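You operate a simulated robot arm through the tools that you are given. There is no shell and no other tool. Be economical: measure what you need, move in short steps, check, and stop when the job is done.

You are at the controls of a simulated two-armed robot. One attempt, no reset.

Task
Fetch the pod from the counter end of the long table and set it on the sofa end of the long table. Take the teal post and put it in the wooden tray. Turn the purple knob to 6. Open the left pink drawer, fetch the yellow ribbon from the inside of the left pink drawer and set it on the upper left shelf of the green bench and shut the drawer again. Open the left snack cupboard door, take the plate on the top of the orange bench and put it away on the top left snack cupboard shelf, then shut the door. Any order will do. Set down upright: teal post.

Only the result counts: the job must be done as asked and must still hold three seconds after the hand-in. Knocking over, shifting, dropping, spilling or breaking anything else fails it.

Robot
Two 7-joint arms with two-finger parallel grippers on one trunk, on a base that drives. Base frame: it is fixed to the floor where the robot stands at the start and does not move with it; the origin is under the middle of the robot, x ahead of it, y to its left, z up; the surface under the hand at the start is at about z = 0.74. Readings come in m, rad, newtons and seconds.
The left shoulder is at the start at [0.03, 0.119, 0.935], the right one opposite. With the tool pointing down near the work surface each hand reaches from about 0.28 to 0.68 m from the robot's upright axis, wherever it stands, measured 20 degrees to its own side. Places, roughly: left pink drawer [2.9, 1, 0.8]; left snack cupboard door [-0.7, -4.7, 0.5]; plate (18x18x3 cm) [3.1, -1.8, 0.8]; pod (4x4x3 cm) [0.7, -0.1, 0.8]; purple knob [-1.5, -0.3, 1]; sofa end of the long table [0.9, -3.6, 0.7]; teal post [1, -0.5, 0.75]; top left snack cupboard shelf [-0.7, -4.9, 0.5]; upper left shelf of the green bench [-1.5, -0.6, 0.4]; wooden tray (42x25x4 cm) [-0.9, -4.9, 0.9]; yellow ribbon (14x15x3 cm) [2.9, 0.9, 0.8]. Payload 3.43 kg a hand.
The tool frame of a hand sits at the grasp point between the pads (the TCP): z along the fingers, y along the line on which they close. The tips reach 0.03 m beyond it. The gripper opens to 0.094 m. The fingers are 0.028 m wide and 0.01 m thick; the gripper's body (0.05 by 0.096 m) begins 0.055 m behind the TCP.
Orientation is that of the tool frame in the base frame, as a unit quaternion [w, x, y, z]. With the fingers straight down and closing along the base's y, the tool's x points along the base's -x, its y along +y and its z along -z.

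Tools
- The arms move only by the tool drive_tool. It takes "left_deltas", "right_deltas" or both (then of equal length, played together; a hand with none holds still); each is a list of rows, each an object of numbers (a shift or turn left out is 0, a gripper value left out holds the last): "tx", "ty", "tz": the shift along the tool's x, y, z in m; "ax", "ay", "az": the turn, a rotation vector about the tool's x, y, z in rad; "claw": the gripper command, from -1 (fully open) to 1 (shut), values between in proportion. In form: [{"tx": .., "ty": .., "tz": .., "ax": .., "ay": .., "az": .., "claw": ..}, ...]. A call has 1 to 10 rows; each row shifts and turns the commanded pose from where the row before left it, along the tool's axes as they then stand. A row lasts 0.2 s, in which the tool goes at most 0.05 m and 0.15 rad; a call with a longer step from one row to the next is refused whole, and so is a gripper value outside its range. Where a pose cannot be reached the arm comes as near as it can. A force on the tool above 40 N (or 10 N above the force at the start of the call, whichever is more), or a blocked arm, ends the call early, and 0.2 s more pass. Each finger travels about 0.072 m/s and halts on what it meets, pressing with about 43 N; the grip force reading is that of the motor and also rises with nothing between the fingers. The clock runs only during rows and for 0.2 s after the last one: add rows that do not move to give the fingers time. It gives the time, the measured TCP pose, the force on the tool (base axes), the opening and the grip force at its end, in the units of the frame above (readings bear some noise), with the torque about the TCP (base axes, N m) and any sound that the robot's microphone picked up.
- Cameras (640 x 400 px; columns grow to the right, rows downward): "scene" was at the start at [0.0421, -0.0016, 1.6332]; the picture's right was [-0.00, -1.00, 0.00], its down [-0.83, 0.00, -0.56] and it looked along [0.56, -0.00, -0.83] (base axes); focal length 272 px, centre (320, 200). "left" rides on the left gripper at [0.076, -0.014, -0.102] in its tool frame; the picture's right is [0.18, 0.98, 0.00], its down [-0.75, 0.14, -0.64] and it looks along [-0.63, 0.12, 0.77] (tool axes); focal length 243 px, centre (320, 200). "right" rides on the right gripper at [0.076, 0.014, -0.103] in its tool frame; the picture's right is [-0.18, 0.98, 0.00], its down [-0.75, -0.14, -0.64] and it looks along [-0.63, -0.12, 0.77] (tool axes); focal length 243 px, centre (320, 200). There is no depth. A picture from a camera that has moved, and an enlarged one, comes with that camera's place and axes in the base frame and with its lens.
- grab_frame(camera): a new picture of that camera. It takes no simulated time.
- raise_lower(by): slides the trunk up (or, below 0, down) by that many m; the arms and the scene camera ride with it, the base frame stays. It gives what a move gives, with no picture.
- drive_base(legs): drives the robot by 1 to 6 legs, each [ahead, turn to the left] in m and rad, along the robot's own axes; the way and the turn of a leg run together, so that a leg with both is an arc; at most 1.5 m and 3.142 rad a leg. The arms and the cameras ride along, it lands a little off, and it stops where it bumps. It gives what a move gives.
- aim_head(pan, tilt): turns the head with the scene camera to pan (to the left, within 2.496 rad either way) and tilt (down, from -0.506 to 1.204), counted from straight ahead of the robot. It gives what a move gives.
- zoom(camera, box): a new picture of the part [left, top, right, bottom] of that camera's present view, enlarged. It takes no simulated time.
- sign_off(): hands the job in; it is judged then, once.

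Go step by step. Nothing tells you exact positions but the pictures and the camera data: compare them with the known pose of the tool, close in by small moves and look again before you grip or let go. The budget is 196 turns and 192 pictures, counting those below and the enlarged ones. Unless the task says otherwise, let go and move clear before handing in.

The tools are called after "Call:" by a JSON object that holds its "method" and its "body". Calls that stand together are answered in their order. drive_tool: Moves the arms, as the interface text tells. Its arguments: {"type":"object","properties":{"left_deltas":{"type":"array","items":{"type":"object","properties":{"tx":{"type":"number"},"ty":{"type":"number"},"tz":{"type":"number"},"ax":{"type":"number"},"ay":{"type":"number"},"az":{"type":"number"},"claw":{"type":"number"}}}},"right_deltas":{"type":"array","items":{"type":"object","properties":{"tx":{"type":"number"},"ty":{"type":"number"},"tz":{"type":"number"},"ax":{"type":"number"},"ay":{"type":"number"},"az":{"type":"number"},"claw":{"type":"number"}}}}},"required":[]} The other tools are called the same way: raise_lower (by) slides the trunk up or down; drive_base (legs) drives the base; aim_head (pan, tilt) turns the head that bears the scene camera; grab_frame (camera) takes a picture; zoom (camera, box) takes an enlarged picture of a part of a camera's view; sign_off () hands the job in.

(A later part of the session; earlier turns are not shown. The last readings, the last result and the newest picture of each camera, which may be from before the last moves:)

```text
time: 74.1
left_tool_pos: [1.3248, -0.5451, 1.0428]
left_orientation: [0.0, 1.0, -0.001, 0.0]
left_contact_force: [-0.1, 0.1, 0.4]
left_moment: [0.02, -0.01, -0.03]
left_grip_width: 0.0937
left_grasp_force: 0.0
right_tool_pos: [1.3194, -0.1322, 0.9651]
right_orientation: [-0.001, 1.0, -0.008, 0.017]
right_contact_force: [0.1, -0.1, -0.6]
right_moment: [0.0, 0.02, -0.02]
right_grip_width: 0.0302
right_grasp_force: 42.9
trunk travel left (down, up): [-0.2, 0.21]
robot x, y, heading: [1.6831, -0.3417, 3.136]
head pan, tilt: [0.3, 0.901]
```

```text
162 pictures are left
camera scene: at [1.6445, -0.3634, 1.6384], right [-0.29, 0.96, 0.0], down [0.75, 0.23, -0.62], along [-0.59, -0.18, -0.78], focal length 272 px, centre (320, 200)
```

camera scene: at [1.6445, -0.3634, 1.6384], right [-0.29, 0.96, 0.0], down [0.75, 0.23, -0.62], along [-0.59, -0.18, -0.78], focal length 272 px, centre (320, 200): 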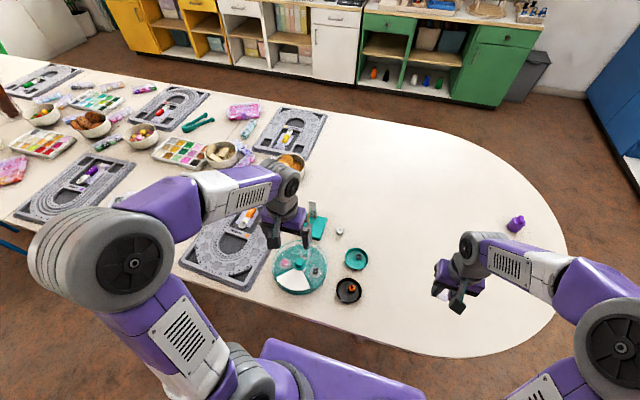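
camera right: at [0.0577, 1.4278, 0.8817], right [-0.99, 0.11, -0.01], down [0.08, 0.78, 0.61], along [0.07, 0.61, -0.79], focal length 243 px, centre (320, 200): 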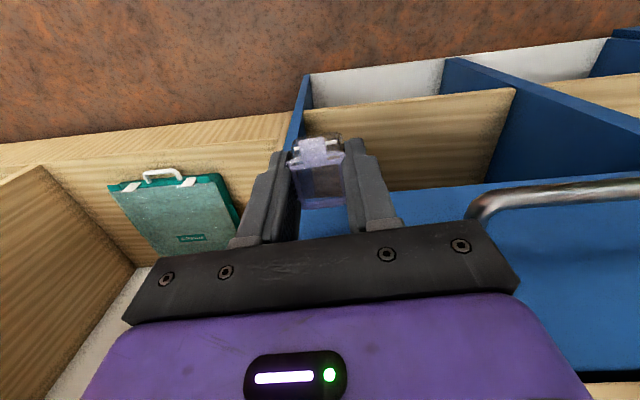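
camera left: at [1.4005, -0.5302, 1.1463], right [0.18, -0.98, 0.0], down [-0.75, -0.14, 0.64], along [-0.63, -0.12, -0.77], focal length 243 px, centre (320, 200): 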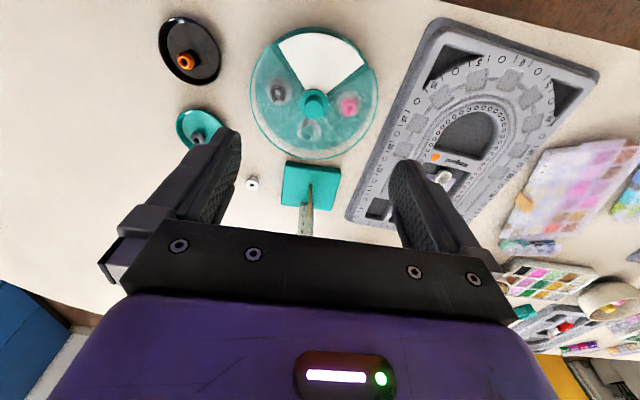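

The card stands in an x–z plane near y≈-0.56, so my closing direction (y) fits. I'll approach above it and look.

Call:
{"method": "drive_tool", "body": {"left_deltas": [{"tx": -0.045, "ty": 0.003}, {"tx": -0.045, "ty": 0.005}, {"tx": -0.045, "ty": 0.005, "tz": 0.02}, {}]}}

Call:
{"method": "grab_frame", "body": {"camera": "left"}}

Call:
{"method": "zoom", "body": {"camera": "scene", "box": [220, 170, 360, 300]}}

```text
time: 75.1
left_tool_pos: [1.1904, -0.5575, 1.0271]
left_orientation: [0.0, 1.0, -0.002, 0.001]
left_contact_force: [0.3, -0.1, 0.1]
left_moment: [-0.01, 0.03, 0.02]
left_grip_width: 0.0939
left_grasp_force: 0.1
right_tool_pos: [1.32, -0.1323, 0.9658]
right_orientation: [0.0, 1.0, -0.008, 0.018]
right_contact_force: [0.1, -0.3, -0.4]
right_moment: [-0.03, 0.02, -0.01]
right_grip_width: 0.0303
right_grasp_force: 42.9
trunk travel left (down, up): [-0.2, 0.21]
robot x, y, heading: [1.6859, -0.3392, 3.136]
head pan, tilt: [0.3, 0.901]
```

```text
161 pictures are left
camera left: at [1.2665, -0.5412, 1.1303], right [0.18, -0.98, 0.0], down [-0.75, -0.14, 0.64], along [-0.63, -0.12, -0.77], focal length 243 px, centre (320, 200)
```

left: 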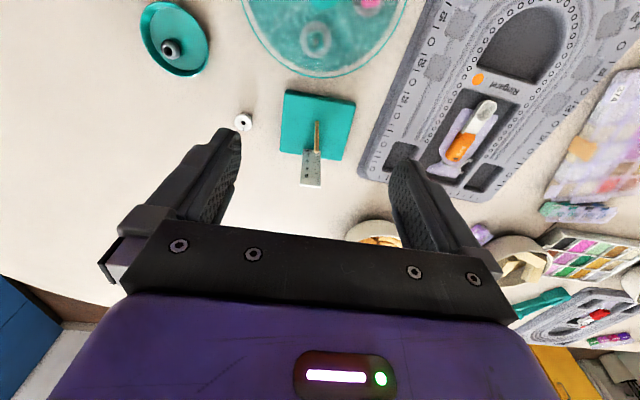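

```text
3.08 times, centred on (290, 235) of scene
camera zoom: at [1.646, -0.3635, 1.6385], right [-0.29, 0.96, 0.0], down [0.75, 0.23, -0.62], along [-0.6, -0.18, -0.78], focal length 836 px, centre (412, 92)
```

zoom: 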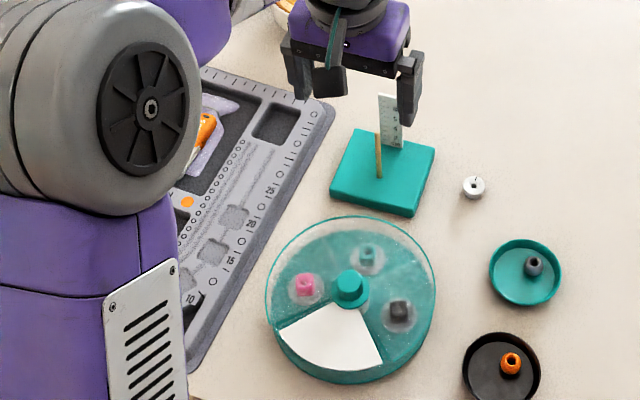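

The post's vertical rod is at about (1.12, -0.565) in the centre of the base, with the card behind it at x≈1.075. I'll grip the rod, descending in stages.

Call:
{"method": "drive_tool", "body": {"left_deltas": [{"tx": -0.035, "ty": 0.004}, {"tx": -0.035, "ty": 0.004}, {"tz": 0.045}, {"tz": 0.045}, {}]}}

Call:
{"method": "grab_frame", "body": {"camera": "left"}}

Call:
{"method": "zoom", "body": {"camera": "scene", "box": [220, 170, 360, 300]}}

```text
time: 76.3
left_tool_pos: [1.1209, -0.5665, 0.9339]
left_orientation: [0.0, 1.0, -0.002, 0.0]
left_contact_force: [0.0, -0.2, -0.4]
left_moment: [0.01, 0.01, 0.03]
left_grip_width: 0.094
left_grasp_force: 0.1
right_tool_pos: [1.3196, -0.131, 0.9652]
right_orientation: [0.0, 1.0, -0.007, 0.017]
right_contact_force: [-0.3, 0.4, -0.3]
right_moment: [0.01, 0.01, 0.02]
right_grip_width: 0.0301
right_grasp_force: 43.0
trunk travel left (down, up): [-0.2, 0.21]
robot x, y, heading: [1.6858, -0.3392, 3.138]
head pan, tilt: [0.3, 0.901]
```

```text
159 pictures are left
camera left: at [1.1968, -0.5519, 1.037], right [0.18, -0.98, 0.0], down [-0.75, -0.14, 0.64], along [-0.63, -0.12, -0.77], focal length 243 px, centre (320, 200)
```

left: 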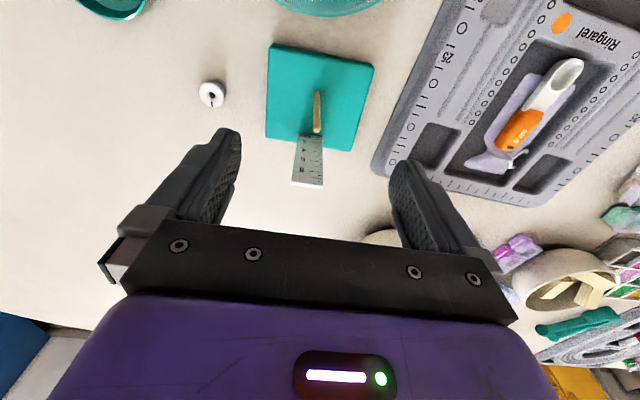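

```text
3.08 times, centred on (290, 235) of scene
camera zoom: at [1.6451, -0.3634, 1.6385], right [-0.29, 0.96, 0.0], down [0.75, 0.23, -0.62], along [-0.59, -0.18, -0.78], focal length 836 px, centre (412, 92)
```

zoom: 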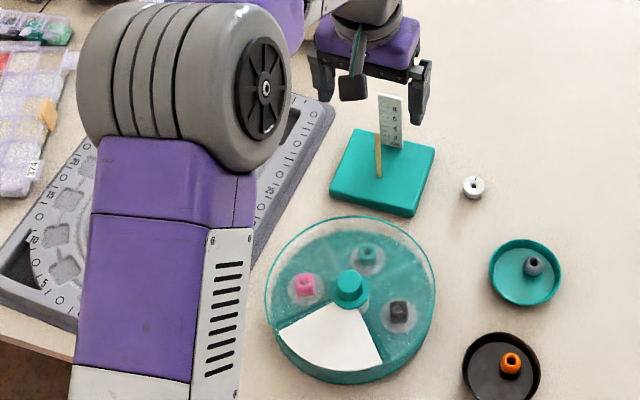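

Call:
{"method": "drive_tool", "body": {"left_deltas": [{"tz": 0.04, "ty": -0.001}, {"tz": 0.04, "ty": -0.001}, {"tz": 0.036}, {}, {"claw": 0.3}, {"claw": 0.7}, {"claw": 1}, {"claw": 1}, {"claw": 1}, {"claw": 1}]}}

Call:
{"method": "grab_frame", "body": {"camera": "left"}}

```text
time: 78.5
left_tool_pos: [1.1202, -0.5642, 0.816]
left_orientation: [0.0, 1.0, -0.002, 0.0]
left_contact_force: [-0.4, -1.3, 0.3]
left_moment: [0.21, -0.1, 0.01]
left_grip_width: 0.0066
left_grasp_force: 40.5
right_tool_pos: [1.3202, -0.1321, 0.9651]
right_orientation: [0.0, 1.0, -0.008, 0.018]
right_contact_force: [0.4, 0.1, -0.6]
right_moment: [-0.03, -0.01, 0.02]
right_grip_width: 0.0303
right_grasp_force: 43.4
trunk travel left (down, up): [-0.2, 0.21]
robot x, y, heading: [1.6857, -0.3406, 3.135]
head pan, tilt: [0.3, 0.901]
```

```text
157 pictures are left
camera left: at [1.195, -0.5492, 0.9182], right [0.18, -0.98, 0.0], down [-0.75, -0.14, 0.64], along [-0.63, -0.12, -0.77], focal length 243 px, centre (320, 200)
```

left: 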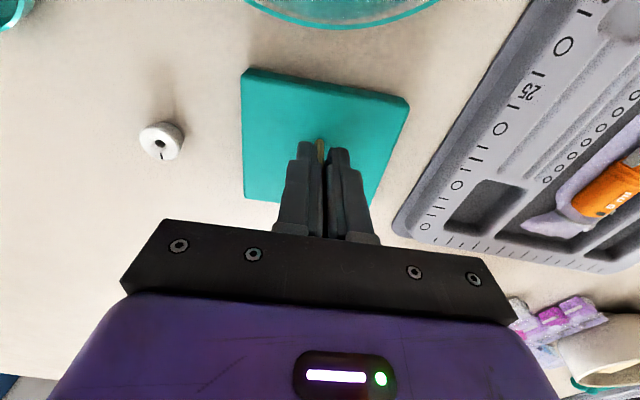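

The rod is gripped. I'll lift it and tuck it in.

Call:
{"method": "drive_tool", "body": {"left_deltas": [{"tz": -0.03}, {"tz": -0.04}, {"tz": -0.04}, {"tz": -0.04}, {"tz": -0.02, "tx": 0.03}, {"tx": 0.04}, {"tx": 0.04}, {"tx": 0.04}, {"tx": 0.04}, {}]}}

Call:
{"method": "grab_frame", "body": {"camera": "left"}}

Call:
{"method": "grab_frame", "body": {"camera": "scene"}}

```text
time: 80.7
left_tool_pos: [1.3083, -0.568, 0.9874]
left_orientation: [-0.001, 1.0, -0.002, 0.0]
left_contact_force: [0.1, -0.9, -4.6]
left_moment: [0.0, -0.11, 0.01]
left_grip_width: 0.0063
left_grasp_force: 40.6
right_tool_pos: [1.3183, -0.132, 0.965]
right_orientation: [0.0, 1.0, -0.008, 0.019]
right_contact_force: [0.4, -0.1, 0.7]
right_moment: [-0.02, 0.01, 0.03]
right_grip_width: 0.0302
right_grasp_force: 43.1
trunk travel left (down, up): [-0.2, 0.21]
robot x, y, heading: [1.6856, -0.3435, 3.133]
head pan, tilt: [0.3, 0.901]
```

```text
156 pictures are left
camera left: at [1.3836, -0.5526, 1.0897], right [0.18, -0.98, 0.0], down [-0.75, -0.14, 0.64], along [-0.63, -0.12, -0.77], focal length 243 px, centre (320, 200)
```

left: 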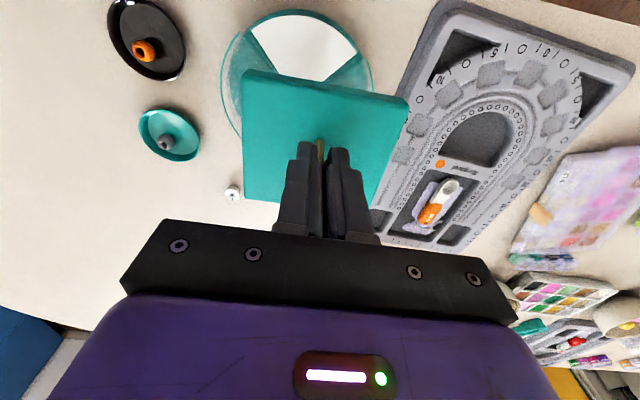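

```text
155 pictures are left
camera scene: at [1.6432, -0.3636, 1.6383], right [-0.29, 0.96, 0.0], down [0.75, 0.23, -0.62], along [-0.59, -0.18, -0.78], focal length 272 px, centre (320, 200)
```

scene: 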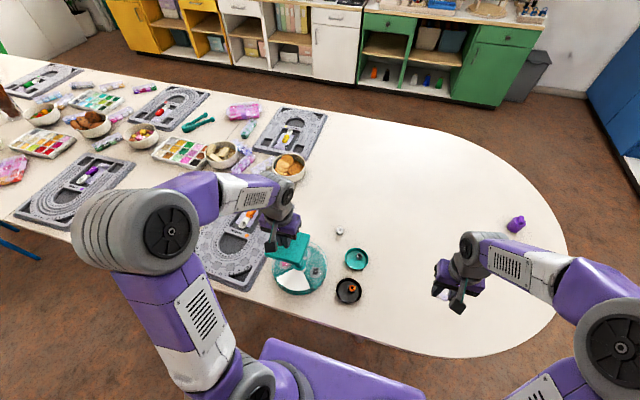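

The post is held steadily. I'll back out, turn toward the sofa end and look down the far lane.

Call:
{"method": "drive_base", "body": {"legs": [[-0.3, 0], [0, 1.571]]}}

Call:
{"method": "aim_head", "body": {"pan": 0, "tilt": 0.5}}

Call:
{"method": "grab_frame", "body": {"camera": "scene"}}

```text
time: 86.6
left_tool_pos: [2.217, -0.7191, 0.9866]
left_orientation: [0.0, 0.706, 0.708, 0.0]
left_contact_force: [-0.2, -0.9, -5.7]
left_moment: [0.08, 0.01, -0.04]
left_grip_width: 0.0064
left_grasp_force: 40.5
right_tool_pos: [1.7824, -0.7106, 0.9652]
right_orientation: [-0.012, 0.711, 0.703, 0.012]
right_contact_force: [1.0, 0.0, 0.3]
right_moment: [0.03, 0.01, 0.02]
right_grip_width: 0.0303
right_grasp_force: 42.4
trunk travel left (down, up): [-0.2, 0.21]
robot x, y, heading: [1.9852, -0.3412, -1.567]
head pan, tilt: [0.3, 0.901]
```

```text
time: 87.5
left_tool_pos: [2.2167, -0.7193, 0.9857]
left_orientation: [-0.001, 0.706, 0.708, 0.001]
left_contact_force: [-0.6, -1.1, -4.5]
left_moment: [0.13, 0.0, 0.03]
left_grip_width: 0.0064
left_grasp_force: 40.6
right_tool_pos: [1.7805, -0.7105, 0.9649]
right_orientation: [-0.012, 0.71, 0.704, 0.012]
right_contact_force: [-0.5, 0.6, -1.0]
right_moment: [0.0, 0.01, 0.01]
right_grip_width: 0.0301
right_grasp_force: 43.6
trunk travel left (down, up): [-0.2, 0.21]
robot x, y, heading: [1.9857, -0.3434, -1.574]
head pan, tilt: [0.0, 0.499]
```

```text
154 pictures are left
camera scene: at [1.9873, -0.4053, 1.6722], right [-1.0, 0.0, 0.0], down [0.0, 0.48, -0.88], along [0.0, -0.88, -0.48], focal length 272 px, centre (320, 200)
```

scene: 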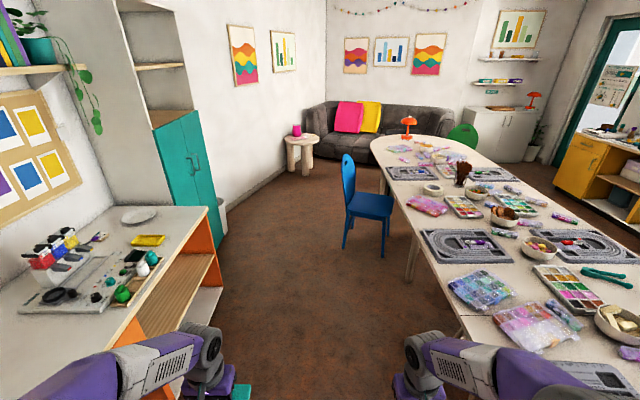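

The far lane is free except for the blue chair (x 1.35–1.8, y≈-2.5). I'll drive along x≈2.2 past it, first stopping short to look.

Call:
{"method": "drive_base", "body": {"legs": [[0, 0.185], [1.17, 0], [0, -0.185]]}}

Call:
{"method": "grab_frame", "body": {"camera": "scene"}}

```text
time: 95.1
left_tool_pos: [2.4451, -1.9243, 0.987]
left_orientation: [0.0, 0.706, 0.708, 0.002]
left_contact_force: [0.0, -0.4, -5.9]
left_moment: [0.1, -0.01, 0.05]
left_grip_width: 0.0063
left_grasp_force: 40.7
right_tool_pos: [2.0093, -1.9156, 0.9641]
right_orientation: [-0.013, 0.71, 0.704, 0.012]
right_contact_force: [-0.4, 0.4, 0.9]
right_moment: [0.03, -0.02, 0.01]
right_grip_width: 0.0304
right_grasp_force: 42.7
trunk travel left (down, up): [-0.2, 0.21]
robot x, y, heading: [2.2179, -1.5459, -1.572]
head pan, tilt: [0.0, 0.499]
```

```text
153 pictures are left
camera scene: at [2.2155, -1.61, 1.6723], right [-1.0, 0.0, 0.0], down [0.0, 0.48, -0.88], along [0.0, -0.88, -0.48], focal length 272 px, centre (320, 200)
```

scene: 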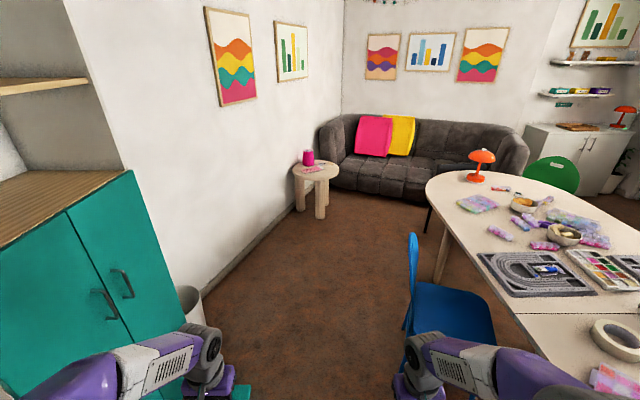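

The chair clears and there is room around the sofa end. I'll drive past the chair and around to the end corner.

Call:
{"method": "drive_base", "body": {"legs": [[1.4, 0], [0.5, 0], [0, -0.83]]}}

Call:
{"method": "grab_frame", "body": {"camera": "scene"}}

```text
time: 106.8
left_tool_pos: [2.0717, -3.8944, 0.987]
left_orientation: [-0.001, 0.931, 0.365, 0.0]
left_contact_force: [-0.2, -0.6, -5.7]
left_moment: [0.1, -0.07, 0.0]
left_grip_width: 0.0064
left_grasp_force: 41.1
right_tool_pos: [1.7826, -3.5684, 0.9643]
right_orientation: [-0.006, 0.933, 0.36, 0.016]
right_contact_force: [0.1, -0.1, -0.5]
right_moment: [0.03, -0.02, 0.01]
right_grip_width: 0.0301
right_grasp_force: 43.3
trunk travel left (down, up): [-0.2, 0.21]
robot x, y, heading: [2.1895, -3.4682, -2.395]
head pan, tilt: [0.0, 0.499]
```

```text
152 pictures are left
camera scene: at [2.147, -3.5133, 1.6723], right [-0.68, 0.73, 0.0], down [0.35, 0.33, -0.88], along [-0.64, -0.6, -0.48], focal length 272 px, centre (320, 200)
```

scene: 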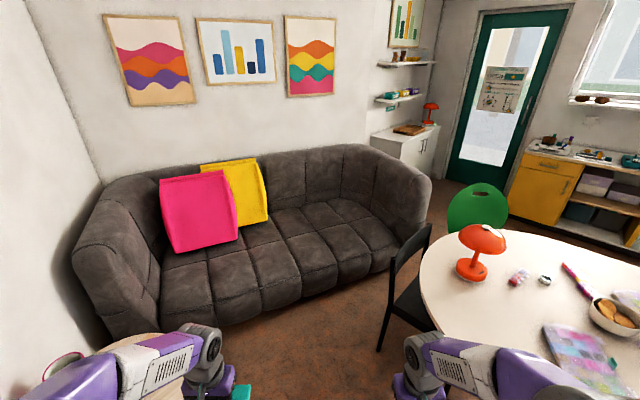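

There's a black chair at the end and a lamp at (0.94, -3.66). The free spot is about (1.1, -3.5). I'll drive to (1.68, -3.7) facing -x.

Call:
{"method": "drive_base", "body": {"legs": [[0, -0.32], [0.56, 0], [0, -0.427]]}}

Call:
{"method": "aim_head", "body": {"pan": -0.1, "tilt": 0.8}}

Call:
{"method": "grab_frame", "body": {"camera": "scene"}}

```text
time: 112.4
left_tool_pos: [1.2921, -3.9274, 0.9876]
left_orientation: [0.0, 1.0, -0.008, 0.001]
left_contact_force: [-0.2, 0.7, -5.1]
left_moment: [0.02, -0.08, -0.01]
left_grip_width: 0.0065
left_grasp_force: 40.3
right_tool_pos: [1.3057, -3.492, 0.9652]
right_orientation: [-0.001, 1.0, -0.012, 0.018]
right_contact_force: [-0.6, 0.0, 1.2]
right_moment: [0.01, -0.01, 0.05]
right_grip_width: 0.0302
right_grasp_force: 43.2
trunk travel left (down, up): [-0.2, 0.21]
robot x, y, heading: [1.6707, -3.7066, 3.128]
head pan, tilt: [0.0, 0.499]
```

```text
time: 113.2
left_tool_pos: [1.2907, -3.9282, 0.9869]
left_orientation: [0.0, 1.0, -0.007, 0.001]
left_contact_force: [-0.2, 0.1, -5.1]
left_moment: [0.0, -0.09, 0.01]
left_grip_width: 0.0065
left_grasp_force: 40.5
right_tool_pos: [1.3065, -3.4919, 0.9657]
right_orientation: [0.0, 1.0, -0.012, 0.018]
right_contact_force: [-0.1, -0.6, -0.5]
right_moment: [-0.01, 0.01, 0.0]
right_grip_width: 0.0301
right_grasp_force: 43.2
trunk travel left (down, up): [-0.2, 0.21]
robot x, y, heading: [1.6693, -3.7076, 3.127]
head pan, tilt: [-0.099, 0.799]
```

```text
151 pictures are left
camera scene: at [1.6215, -3.6965, 1.6464], right [0.11, 0.99, 0.0], down [0.71, -0.08, -0.7], along [-0.69, 0.08, -0.72], focal length 272 px, centre (320, 200)
```

scene: 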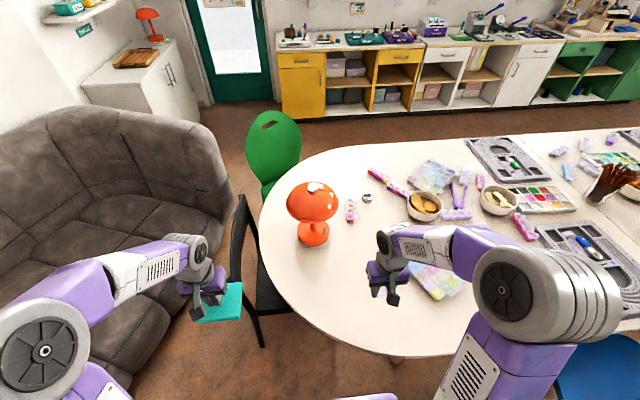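

I'll bring the pod over (1.11, -3.49), level it and lower.

Call:
{"method": "drive_tool", "body": {"right_deltas": [{"tx": -0.045, "ay": -0.036, "claw": 1}, {"tx": -0.045}, {"tx": -0.045}, {"tx": -0.045}, {"tx": -0.015, "tz": 0.04}, {"tz": 0.045}, {"tz": 0.045}, {"tz": 0.035}, {}]}}

Call:
{"method": "grab_frame", "body": {"camera": "right"}}

```text
time: 115.2
left_tool_pos: [1.2919, -3.9281, 0.9873]
left_orientation: [0.0, 1.0, -0.007, 0.001]
left_contact_force: [-0.6, 0.4, -4.5]
left_moment: [0.02, -0.09, -0.01]
left_grip_width: 0.0064
left_grasp_force: 40.9
right_tool_pos: [1.1119, -3.4879, 0.7966]
right_orientation: [0.0, 1.0, -0.012, 0.0]
right_contact_force: [0.2, 0.9, -0.1]
right_moment: [-0.02, 0.02, -0.01]
right_grip_width: 0.0299
right_grasp_force: 42.6
trunk travel left (down, up): [-0.2, 0.21]
robot x, y, heading: [1.6684, -3.703, 3.134]
head pan, tilt: [-0.099, 0.799]
```

```text
150 pictures are left
camera right: at [1.1885, -3.5021, 0.9003], right [-0.21, -0.98, 0.0], down [-0.75, 0.16, 0.64], along [-0.63, 0.13, -0.77], focal length 243 px, centre (320, 200)
```

right: 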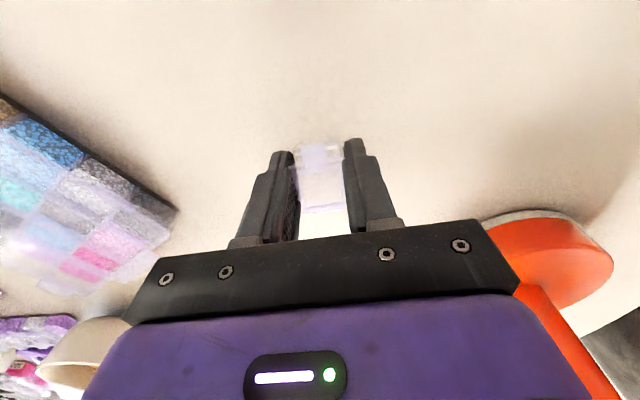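

Call:
{"method": "drive_tool", "body": {"right_deltas": [{"tz": 0.01}, {"tz": 0.01}, {}, {"claw": 0}, {"claw": 0}, {"claw": -0.6}, {}]}}

Call:
{"method": "grab_frame", "body": {"camera": "right"}}

```text
time: 116.8
left_tool_pos: [1.2917, -3.9293, 0.9865]
left_orientation: [0.0, 1.0, -0.007, 0.001]
left_contact_force: [-0.6, 0.2, -5.3]
left_moment: [0.0, -0.07, 0.02]
left_grip_width: 0.0064
left_grasp_force: 40.5
right_tool_pos: [1.1132, -3.4874, 0.7784]
right_orientation: [0.0, 1.0, -0.012, 0.0]
right_contact_force: [0.0, -0.1, 0.2]
right_moment: [0.01, 0.02, 0.0]
right_grip_width: 0.0755
right_grasp_force: 0.0
trunk travel left (down, up): [-0.2, 0.21]
robot x, y, heading: [1.6704, -3.7022, 3.126]
head pan, tilt: [-0.099, 0.799]
```

```text
149 pictures are left
camera right: at [1.1897, -3.5014, 0.8806], right [-0.21, -0.98, 0.0], down [-0.75, 0.16, 0.64], along [-0.63, 0.13, -0.77], focal length 243 px, centre (320, 200)
```

right: 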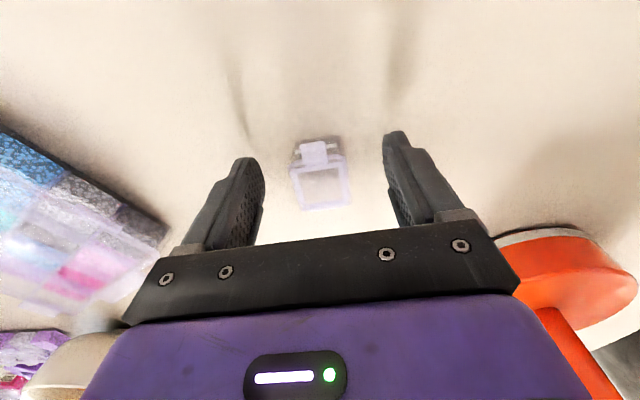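

Pod released flat. I'll raise the right hand, retract it and view the result.

Call:
{"method": "drive_tool", "body": {"right_deltas": [{"tz": -0.045}, {"tz": -0.045}, {"tz": -0.045}, {"tz": -0.045}, {"tx": 0.045}, {"tx": 0.045}, {"tx": 0.045}, {"tx": 0.045}, {}]}}

Call:
{"method": "grab_frame", "body": {"camera": "scene"}}

```text
time: 118.8
left_tool_pos: [1.292, -3.9275, 0.987]
left_orientation: [0.0, 1.0, -0.007, 0.001]
left_contact_force: [-0.5, 0.1, -5.7]
left_moment: [-0.01, -0.1, 0.0]
left_grip_width: 0.0064
left_grasp_force: 40.6
right_tool_pos: [1.2931, -3.4956, 0.959]
right_orientation: [-0.001, 1.0, -0.012, 0.0]
right_contact_force: [0.4, 0.6, 0.1]
right_moment: [0.0, -0.01, 0.0]
right_grip_width: 0.0752
right_grasp_force: 0.1
trunk travel left (down, up): [-0.2, 0.21]
robot x, y, heading: [1.6672, -3.702, 3.125]
head pan, tilt: [-0.099, 0.799]
```

```text
148 pictures are left
camera scene: at [1.6206, -3.6965, 1.6462], right [0.11, 0.99, 0.0], down [0.71, -0.08, -0.7], along [-0.69, 0.08, -0.72], focal length 272 px, centre (320, 200)
```

scene: 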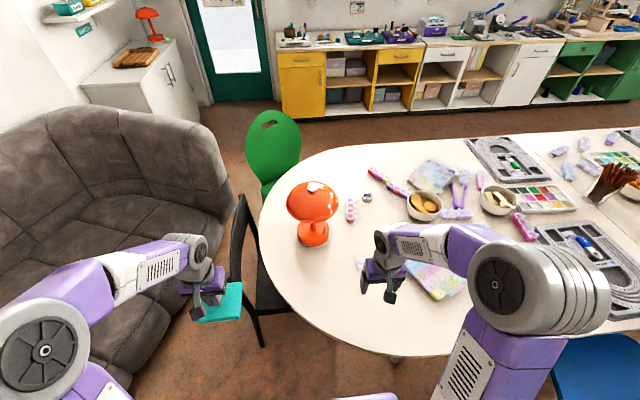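

The pod is placed. Next I'll get the plate with the free right hand, driving back along the far lane to the orange bench.

Call:
{"method": "drive_base", "body": {"legs": [[-0.42, 0], [0, -1.64], [1.4, 0], [0.7, 0]]}}

Call:
{"method": "drive_base", "body": {"legs": [[0, -1.476]]}}

Call:
{"method": "aim_head", "body": {"pan": -0.2, "tilt": 0.8}}

Call:
{"method": "grab_frame", "body": {"camera": "scene"}}

```text
time: 135.4
left_tool_pos: [2.098, -1.2301, 0.9865]
left_orientation: [-0.001, -0.672, 0.741, -0.001]
left_contact_force: [0.0, 0.0, -4.7]
left_moment: [-0.12, 0.03, 0.0]
left_grip_width: 0.0063
left_grasp_force: 40.5
right_tool_pos: [2.5287, -1.2673, 0.9594]
right_orientation: [0.001, -0.668, 0.744, 0.0]
right_contact_force: [-0.5, -0.3, 0.4]
right_moment: [0.01, 0.04, 0.04]
right_grip_width: 0.0753
right_grasp_force: 0.1
trunk travel left (down, up): [-0.2, 0.21]
robot x, y, heading: [2.2912, -1.6289, 1.473]
head pan, tilt: [-0.099, 0.799]
```

```text
time: 139.4
left_tool_pos: [2.6599, -1.3899, 0.9867]
left_orientation: [-0.001, -0.009, 1.0, -0.001]
left_contact_force: [-0.5, -0.4, -5.1]
left_moment: [0.02, 0.1, -0.05]
left_grip_width: 0.0062
left_grasp_force: 40.6
right_tool_pos: [2.6739, -1.8227, 0.9582]
right_orientation: [0.0, -0.005, 1.0, 0.0]
right_contact_force: [0.1, 0.3, -0.2]
right_moment: [0.0, 0.0, 0.01]
right_grip_width: 0.0751
right_grasp_force: 0.1
trunk travel left (down, up): [-0.2, 0.21]
robot x, y, heading: [2.2889, -1.6248, 0.016]
head pan, tilt: [-0.099, 0.799]
```

```text
time: 140.0
left_tool_pos: [2.6594, -1.3906, 0.9871]
left_orientation: [-0.001, -0.009, 1.0, 0.0]
left_contact_force: [-0.1, -0.5, -5.5]
left_moment: [0.01, 0.1, 0.0]
left_grip_width: 0.0063
left_grasp_force: 41.1
right_tool_pos: [2.6752, -1.8233, 0.9594]
right_orientation: [0.001, -0.005, 1.0, 0.0]
right_contact_force: [0.4, -0.2, 0.2]
right_moment: [-0.01, 0.03, 0.0]
right_grip_width: 0.0753
right_grasp_force: 0.1
trunk travel left (down, up): [-0.2, 0.21]
robot x, y, heading: [2.2891, -1.6246, 0.022]
head pan, tilt: [-0.201, 0.799]
```

```text
147 pictures are left
camera scene: at [2.3392, -1.6431, 1.6463], right [-0.18, -0.98, 0.0], down [-0.71, 0.13, -0.7], along [0.69, -0.13, -0.72], focal length 272 px, centre (320, 200)
```

scene: 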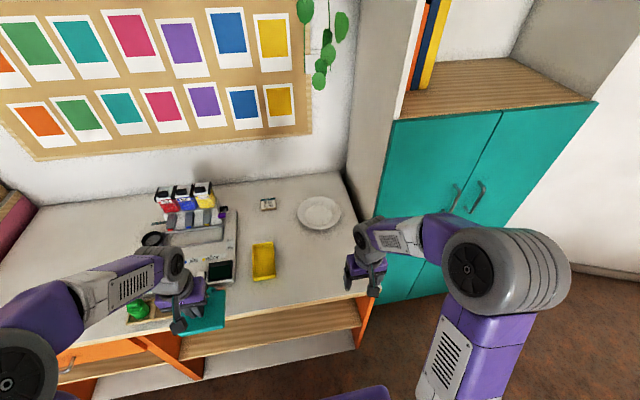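

The plate is at about (3.07, -1.78) beside the teal cabinet. I'll take a closer look at its rim.

Call:
{"method": "zoom", "body": {"camera": "scene", "box": [250, 170, 390, 270]}}

Call:
{"method": "grab_frame", "body": {"camera": "right"}}

```text
4.00 times, centred on (320, 220) of scene
camera zoom: at [2.3392, -1.6431, 1.6463], right [-0.18, -0.98, 0.0], down [-0.71, 0.13, -0.7], along [0.69, -0.13, -0.72], focal length 1087 px, centre (320, 120)
```

zoom: 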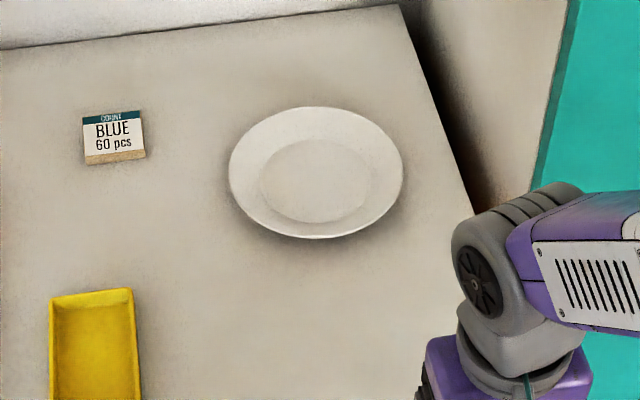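

```text
145 pictures are left
camera right: at [2.5978, -1.8067, 1.0619], right [0.18, 0.98, 0.0], down [0.75, -0.13, 0.64], along [0.63, -0.11, -0.77], focal length 243 px, centre (320, 200)
```

right: 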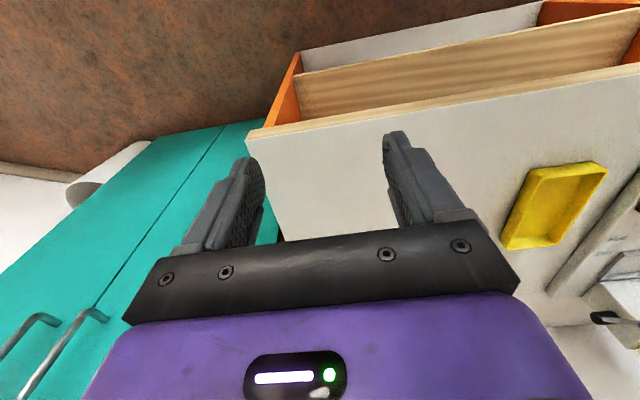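

The rim flares out, so I can pinch it with a pitched hand. First I'll raise and tuck the post, then reposition to approach from the left of the cabinet at heading -0.4.

Call:
{"method": "drive_tool", "body": {"left_deltas": [{"tz": -0.04}, {"tz": -0.04}, {"tz": -0.04}, {"tx": 0.04}, {"tx": 0.04}, {}], "right_deltas": [{"tz": -0.04}, {"tz": -0.04}, {"tz": -0.04}, {}, {}, {}]}}

Call:
{"method": "drive_base", "body": {"legs": [[0, 1.09], [0.25, 0], [0, -1.51]]}}

Call:
{"method": "aim_head", "body": {"pan": 0, "tilt": 0.8}}

Call:
{"method": "grab_frame", "body": {"camera": "scene"}}

```text
time: 141.4
left_tool_pos: [2.5788, -1.3911, 1.1071]
left_orientation: [-0.001, -0.01, 1.0, 0.0]
left_contact_force: [-0.4, -0.9, -5.1]
left_moment: [0.0, 0.1, 0.0]
left_grip_width: 0.0065
left_grasp_force: 41.1
right_tool_pos: [2.6744, -1.8226, 1.0773]
right_orientation: [0.0, -0.005, 1.0, 0.0]
right_contact_force: [-0.1, -0.4, -0.2]
right_moment: [0.0, -0.02, -0.04]
right_grip_width: 0.0753
right_grasp_force: 0.0
trunk travel left (down, up): [-0.2, 0.21]
robot x, y, heading: [2.2879, -1.6276, 0.02]
head pan, tilt: [-0.201, 0.799]
```

```text
time: 149.6
left_tool_pos: [2.7563, -1.3018, 1.1072]
left_orientation: [-0.001, 0.188, 0.982, 0.0]
left_contact_force: [1.5, -0.1, -5.6]
left_moment: [0.05, 0.13, -0.01]
left_grip_width: 0.0065
left_grasp_force: 40.7
right_tool_pos: [2.6779, -1.7349, 1.078]
right_orientation: [0.001, 0.193, 0.981, 0.0]
right_contact_force: [-0.8, 0.5, -0.1]
right_moment: [-0.01, 0.04, 0.01]
right_grip_width: 0.0752
right_grasp_force: 0.0
trunk travel left (down, up): [-0.2, 0.21]
robot x, y, heading: [2.3986, -1.4045, -0.373]
head pan, tilt: [-0.201, 0.799]
```

```text
time: 150.4
left_tool_pos: [2.7557, -1.3014, 1.1058]
left_orientation: [-0.001, 0.188, 0.982, 0.0]
left_contact_force: [0.1, -0.4, -5.4]
left_moment: [0.01, 0.1, 0.02]
left_grip_width: 0.0064
left_grasp_force: 40.7
right_tool_pos: [2.678, -1.7358, 1.0787]
right_orientation: [0.001, 0.193, 0.981, 0.0]
right_contact_force: [-0.1, 0.8, 0.4]
right_moment: [0.02, 0.0, 0.01]
right_grip_width: 0.0751
right_grasp_force: 0.1
trunk travel left (down, up): [-0.2, 0.21]
robot x, y, heading: [2.3985, -1.4084, -0.379]
head pan, tilt: [0.0, 0.799]
```

```text
144 pictures are left
camera scene: at [2.4458, -1.4259, 1.6463], right [-0.37, -0.93, 0.0], down [-0.67, 0.26, -0.7], along [0.65, -0.26, -0.72], focal length 272 px, centre (320, 200)
```

scene: 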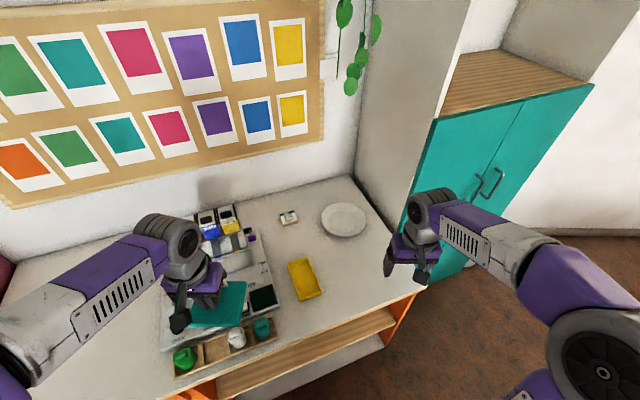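

Call:
{"method": "drive_tool", "body": {"right_deltas": [{"az": 0.15}, {"az": 0.15}, {"az": 0.15}, {"az": 0.15}, {"az": 0.15}, {"az": 0.15}, {"az": 0.15}, {"az": 0.15}, {"az": 0.15}, {"az": 0.15}]}}

Call:
{"method": "drive_tool", "body": {"right_deltas": [{"az": 0.07, "ax": -0.1}, {"ax": -0.14}, {"ax": -0.14}, {"ax": -0.14}, {"ax": -0.14}, {"ax": -0.14}, {"ax": -0.05}, {}]}}

Call:
{"method": "grab_frame", "body": {"camera": "scene"}}

Call:
{"method": "grab_frame", "body": {"camera": "right"}}

```text
time: 152.6
left_tool_pos: [2.7558, -1.3006, 1.1074]
left_orientation: [-0.001, 0.188, 0.982, 0.0]
left_contact_force: [0.3, -0.4, -5.9]
left_moment: [0.03, 0.11, -0.06]
left_grip_width: 0.0061
left_grasp_force: 40.6
right_tool_pos: [2.6789, -1.7351, 1.0786]
right_orientation: [0.0, 0.81, 0.586, -0.001]
right_contact_force: [-0.4, 0.3, 0.2]
right_moment: [0.0, 0.0, 0.0]
right_grip_width: 0.0753
right_grasp_force: 0.0
trunk travel left (down, up): [-0.2, 0.21]
robot x, y, heading: [2.3963, -1.4074, -0.377]
head pan, tilt: [0.0, 0.799]
```

```text
time: 154.4
left_tool_pos: [2.7552, -1.3022, 1.1064]
left_orientation: [-0.001, 0.188, 0.982, 0.001]
left_contact_force: [0.6, -0.5, -5.2]
left_moment: [0.04, 0.13, 0.01]
left_grip_width: 0.0064
left_grasp_force: 40.2
right_tool_pos: [2.6776, -1.7334, 1.0805]
right_orientation: [0.322, 0.764, 0.515, 0.218]
right_contact_force: [0.1, 0.3, 0.6]
right_moment: [0.02, 0.0, -0.02]
right_grip_width: 0.0754
right_grasp_force: 0.1
right hand out of reach, approached as far as the arm can: row 7
trunk travel left (down, up): [-0.2, 0.21]
robot x, y, heading: [2.3984, -1.405, -0.379]
head pan, tilt: [0.0, 0.799]
```

```text
143 pictures are left
camera scene: at [2.4457, -1.4258, 1.6463], right [-0.37, -0.93, 0.0], down [-0.67, 0.26, -0.7], along [0.65, -0.26, -0.72], focal length 272 px, centre (320, 200)
```

scene: 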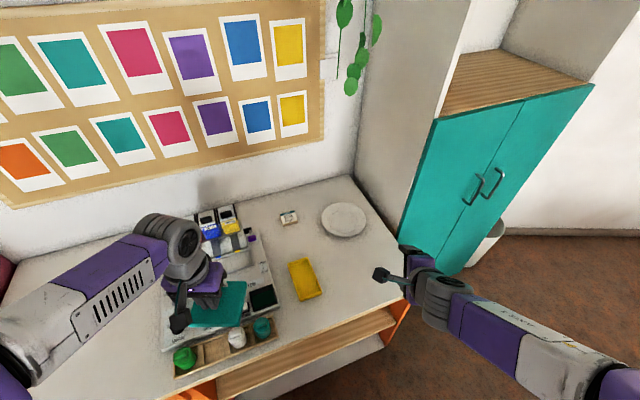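

```text
142 pictures are left
camera right: at [2.6473, -1.6381, 1.1617], right [0.56, -0.43, 0.7], down [-0.8, -0.49, 0.34], along [0.2, -0.76, -0.62], focal length 243 px, centre (320, 200)
```

right: 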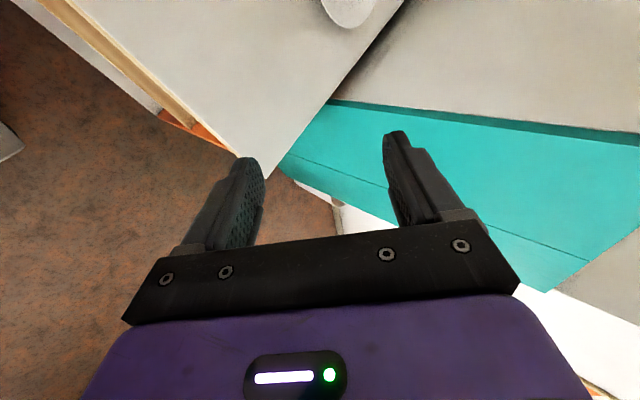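

The hand is pitched 44° down and pointing toward the plate. I'll move to a pre-grasp point near the rim.

Call:
{"method": "drive_tool", "body": {"right_deltas": [{"tx": 0.0144, "ty": 0.0016, "tz": 0.0355, "claw": 0.3}, {"tx": 0.0144, "ty": 0.0016, "tz": 0.0355}, {"tx": 0.0144, "ty": 0.0016, "tz": 0.0355}, {"tx": 0.0144, "ty": 0.0016, "tz": 0.0355}, {"tx": 0.0144, "ty": 0.0016, "tz": 0.0355}, {"tx": 0.0144, "ty": 0.0016, "tz": 0.0355}, {"tx": 0.0144, "ty": 0.0016, "tz": 0.0355}, {}]}}

Call:
{"method": "grab_frame", "body": {"camera": "right"}}

Call:
{"method": "zoom", "body": {"camera": "scene", "box": [280, 160, 440, 280]}}

```text
time: 156.2
left_tool_pos: [2.7551, -1.3021, 1.108]
left_orientation: [-0.001, 0.187, 0.982, 0.0]
left_contact_force: [0.4, 1.5, -5.2]
left_moment: [0.04, 0.07, 0.04]
left_grip_width: 0.0066
left_grasp_force: 40.6
right_tool_pos: [2.8899, -1.7145, 0.9118]
right_orientation: [0.322, 0.764, 0.514, 0.219]
right_contact_force: [0.3, 0.4, -0.4]
right_moment: [0.01, 0.02, 0.01]
right_grip_width: 0.0331
right_grasp_force: 0.0
right hand out of reach, approached as far as the arm can: row 1
trunk travel left (down, up): [-0.2, 0.21]
robot x, y, heading: [2.3995, -1.4088, -0.379]
head pan, tilt: [0.0, 0.799]
```

```text
141 pictures are left
camera right: at [2.8594, -1.6183, 0.9931], right [0.56, -0.43, 0.7], down [-0.8, -0.49, 0.34], along [0.2, -0.76, -0.62], focal length 243 px, centre (320, 200)
```

right: 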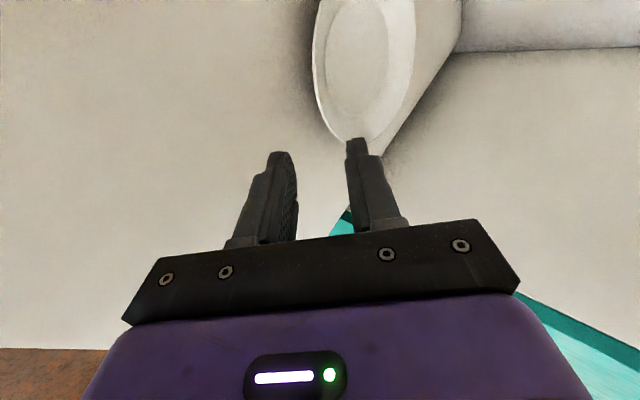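

```text
3.33 times, centred on (360, 220) of scene
camera zoom: at [2.4449, -1.4258, 1.6464], right [-0.37, -0.93, 0.0], down [-0.67, 0.26, -0.7], along [0.65, -0.26, -0.72], focal length 906 px, centre (187, 133)
```

zoom: 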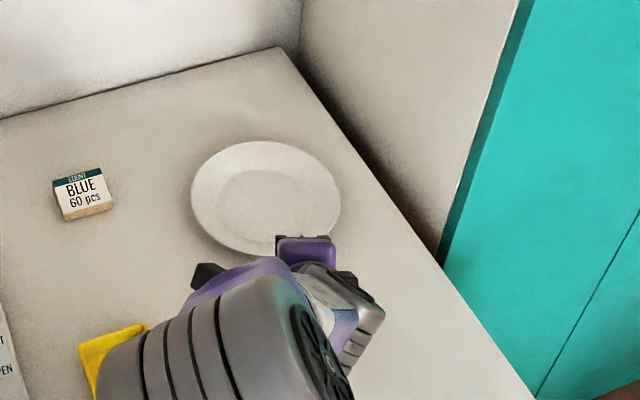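

By triangulation the rim is at z≈0.828 with the plate centre at about (3.055, -1.768). I'll narrow the opening, shift 12 mm left and advance most of the way.

Call:
{"method": "drive_tool", "body": {"right_deltas": [{"tx": 0.012, "ty": 0.002, "claw": 0.52}, {"tz": 0.035}, {"tz": 0.035}, {}]}}

Call:
{"method": "zoom", "body": {"camera": "right", "box": [220, 0, 460, 250]}}

```text
time: 157.2
left_tool_pos: [2.7557, -1.3007, 1.1074]
left_orientation: [-0.002, 0.187, 0.982, 0.0]
left_contact_force: [0.5, -0.7, -5.8]
left_moment: [0.06, 0.09, 0.0]
left_grip_width: 0.0063
left_grasp_force: 40.1
right_tool_pos: [2.9329, -1.7122, 0.8664]
right_orientation: [0.324, 0.764, 0.513, 0.22]
right_contact_force: [-0.5, 0.5, 0.2]
right_moment: [0.02, 0.0, -0.01]
right_grip_width: 0.0226
right_grasp_force: 0.1
right hand out of reach, approached as far as the arm can: row 3
trunk travel left (down, up): [-0.2, 0.21]
robot x, y, heading: [2.3972, -1.4048, -0.376]
head pan, tilt: [0.0, 0.799]
```

```text
1.60 times, centred on (340, 125) of right
camera zoom: at [2.9033, -1.6159, 0.948], right [0.56, -0.43, 0.71], down [-0.8, -0.49, 0.34], along [0.2, -0.76, -0.62], focal length 388 px, centre (288, 320)
```

zoom: 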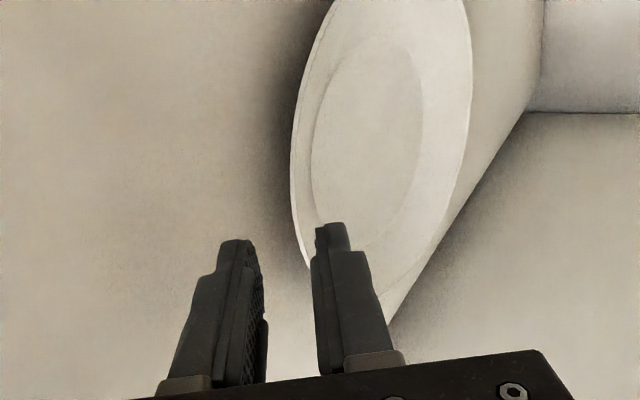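

Near the reach limit again, so I'll back the hand off and bring the base 6 cm closer.

Call:
{"method": "drive_tool", "body": {"right_deltas": [{"tz": -0.04}, {"tz": -0.04}, {"tz": -0.02}, {}]}}

Call:
{"method": "drive_base", "body": {"legs": [[0.06, 0]]}}

Call:
{"method": "grab_frame", "body": {"camera": "right"}}

Call:
{"method": "grab_frame", "body": {"camera": "scene"}}

```text
time: 158.2
left_tool_pos: [2.7561, -1.3025, 1.106]
left_orientation: [-0.001, 0.188, 0.982, 0.0]
left_contact_force: [-0.1, 0.1, -4.8]
left_moment: [0.05, 0.1, 0.01]
left_grip_width: 0.0064
left_grasp_force: 41.1
right_tool_pos: [2.8653, -1.6807, 0.936]
right_orientation: [0.321, 0.765, 0.513, 0.218]
right_contact_force: [0.5, -0.1, -0.3]
right_moment: [0.03, 0.0, 0.0]
right_grip_width: 0.0225
right_grasp_force: 0.1
trunk travel left (down, up): [-0.2, 0.21]
robot x, y, heading: [2.3957, -1.4086, -0.378]
head pan, tilt: [0.0, 0.799]
```

```text
time: 159.1
left_tool_pos: [2.8109, -1.3237, 1.1071]
left_orientation: [-0.001, 0.187, 0.982, 0.001]
left_contact_force: [0.3, -0.7, -5.7]
left_moment: [0.06, 0.12, 0.0]
left_grip_width: 0.0067
left_grasp_force: 40.2
right_tool_pos: [2.9232, -1.7035, 0.9369]
right_orientation: [0.322, 0.764, 0.515, 0.218]
right_contact_force: [0.3, 0.4, -0.6]
right_moment: [0.02, -0.02, 0.01]
right_grip_width: 0.0224
right_grasp_force: 0.1
trunk travel left (down, up): [-0.2, 0.21]
robot x, y, heading: [2.4516, -1.4257, -0.37]
head pan, tilt: [0.0, 0.799]
```

```text
138 pictures are left
camera right: at [2.8926, -1.6068, 1.0181], right [0.57, -0.43, 0.7], down [-0.8, -0.49, 0.34], along [0.2, -0.76, -0.62], focal length 243 px, centre (320, 200)
```

right: 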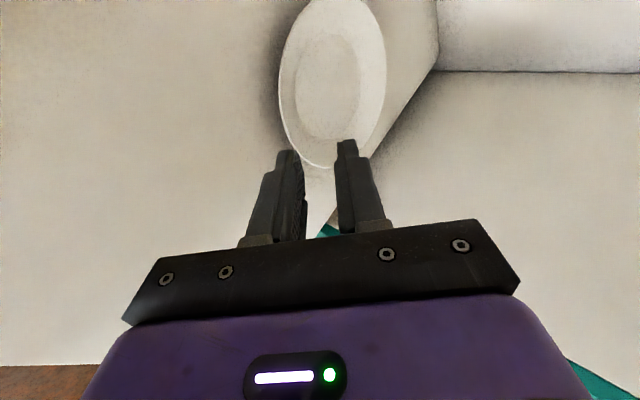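

```text
137 pictures are left
camera scene: at [2.5027, -1.4482, 1.6462], right [-0.37, -0.93, 0.0], down [-0.67, 0.26, -0.7], along [0.65, -0.26, -0.72], focal length 272 px, centre (320, 200)
```

scene: 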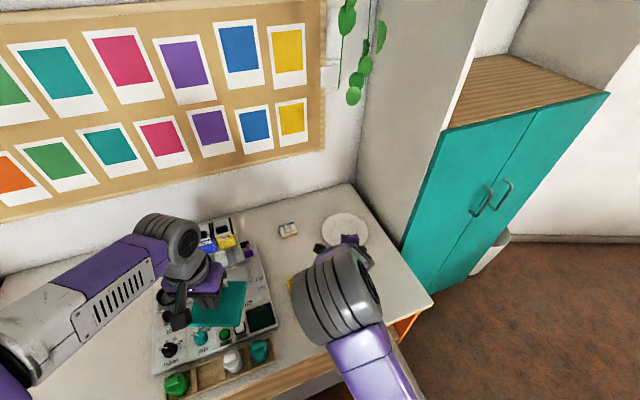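

Refined: plate centre (3.062, -1.768) and rim z≈0.822. I'll shift down onto the line and advance to just before the rim.

Call:
{"method": "drive_tool", "body": {"right_deltas": [{"tx": -0.0078, "ty": -0.034, "claw": 0.6}, {"tz": 0.04}, {"tz": 0.035}, {}]}}

Call:
{"method": "zoom", "body": {"camera": "right", "box": [220, 0, 460, 250]}}

```text
time: 160.1
left_tool_pos: [2.8099, -1.3227, 1.1077]
left_orientation: [0.0, 0.187, 0.982, 0.001]
left_contact_force: [0.6, 0.0, -5.6]
left_moment: [0.02, 0.12, 0.0]
left_grip_width: 0.0064
left_grasp_force: 40.4
right_tool_pos: [2.9471, -1.7201, 0.8617]
right_orientation: [0.322, 0.763, 0.515, 0.22]
right_contact_force: [0.1, 0.0, 0.8]
right_moment: [0.0, -0.02, -0.01]
right_grip_width: 0.0186
right_grasp_force: 0.1
trunk travel left (down, up): [-0.2, 0.21]
robot x, y, heading: [2.4514, -1.4284, -0.376]
head pan, tilt: [0.0, 0.799]
```

```text
1.60 times, centred on (340, 125) of right
camera zoom: at [2.9167, -1.6244, 0.9442], right [0.57, -0.43, 0.7], down [-0.8, -0.49, 0.34], along [0.2, -0.76, -0.62], focal length 388 px, centre (288, 320)
```

zoom: 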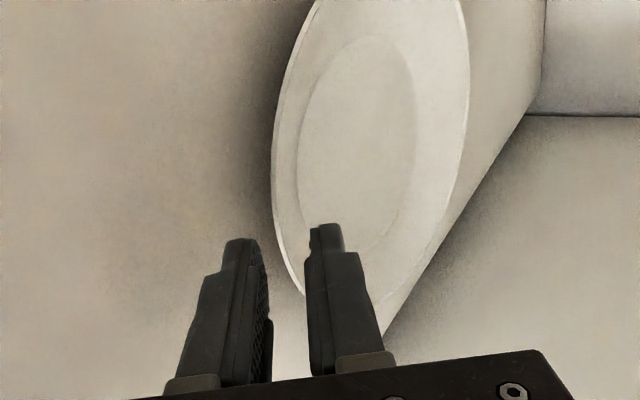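

Call:
{"method": "drive_tool", "body": {"right_deltas": [{"tz": 0.015}, {"tz": 0.014}, {}]}}

Call:
{"method": "zoom", "body": {"camera": "right", "box": [220, 0, 460, 250]}}

```text
time: 160.9
left_tool_pos: [2.8107, -1.3224, 1.1075]
left_orientation: [-0.001, 0.186, 0.982, 0.0]
left_contact_force: [0.6, 0.9, -5.7]
left_moment: [0.04, 0.09, -0.01]
left_grip_width: 0.0064
left_grasp_force: 40.7
right_tool_pos: [2.966, -1.7291, 0.8416]
right_orientation: [0.322, 0.764, 0.514, 0.22]
right_contact_force: [-0.8, 0.8, 0.3]
right_moment: [-0.03, 0.02, -0.02]
right_grip_width: 0.0188
right_grasp_force: 0.0
trunk travel left (down, up): [-0.2, 0.21]
robot x, y, heading: [2.4521, -1.4244, -0.371]
head pan, tilt: [0.0, 0.799]
```

```text
1.60 times, centred on (340, 125) of right
camera zoom: at [2.9357, -1.6329, 0.9242], right [0.57, -0.43, 0.7], down [-0.8, -0.49, 0.34], along [0.2, -0.76, -0.62], focal length 388 px, centre (288, 320)
```

zoom: 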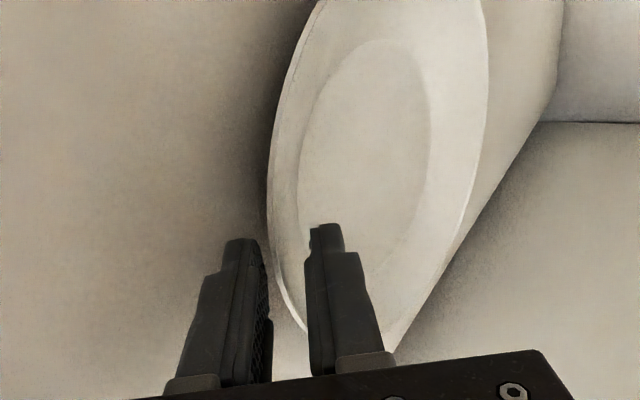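

Call:
{"method": "drive_tool", "body": {"right_deltas": [{"tz": 0.011}, {"claw": 0.75}, {"claw": 0.9}, {"claw": 1}, {"claw": 1}]}}

Call:
{"method": "zoom", "body": {"camera": "right", "box": [220, 0, 460, 250]}}

```text
time: 162.1
left_tool_pos: [2.8106, -1.322, 1.1079]
left_orientation: [-0.001, 0.186, 0.983, 0.0]
left_contact_force: [1.2, 0.3, -6.1]
left_moment: [0.02, 0.15, -0.02]
left_grip_width: 0.0066
left_grasp_force: 40.0
right_tool_pos: [2.9726, -1.7285, 0.8387]
right_orientation: [0.324, 0.763, 0.513, 0.221]
right_contact_force: [4.2, -2.3, 11.1]
right_moment: [0.16, -0.89, -0.23]
right_grip_width: 0.0041
right_grasp_force: 38.8
right hand out of reach, approached as far as the arm can: row 1
trunk travel left (down, up): [-0.2, 0.21]
robot x, y, heading: [2.455, -1.4261, -0.373]
head pan, tilt: [0.0, 0.799]
```

```text
1.60 times, centred on (340, 125) of right
camera zoom: at [2.9414, -1.6317, 0.9205], right [0.56, -0.43, 0.71], down [-0.8, -0.49, 0.34], along [0.2, -0.76, -0.62], focal length 388 px, centre (288, 320)
```

zoom: 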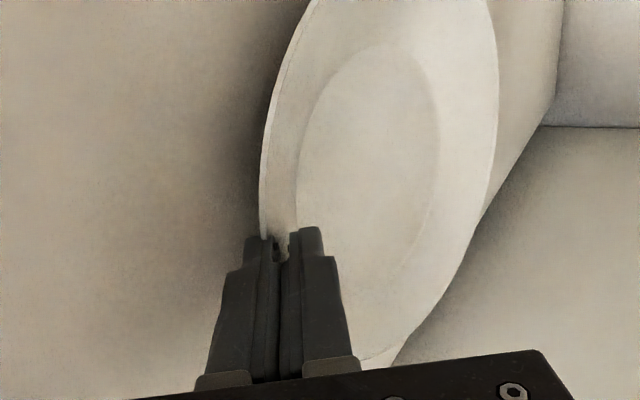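

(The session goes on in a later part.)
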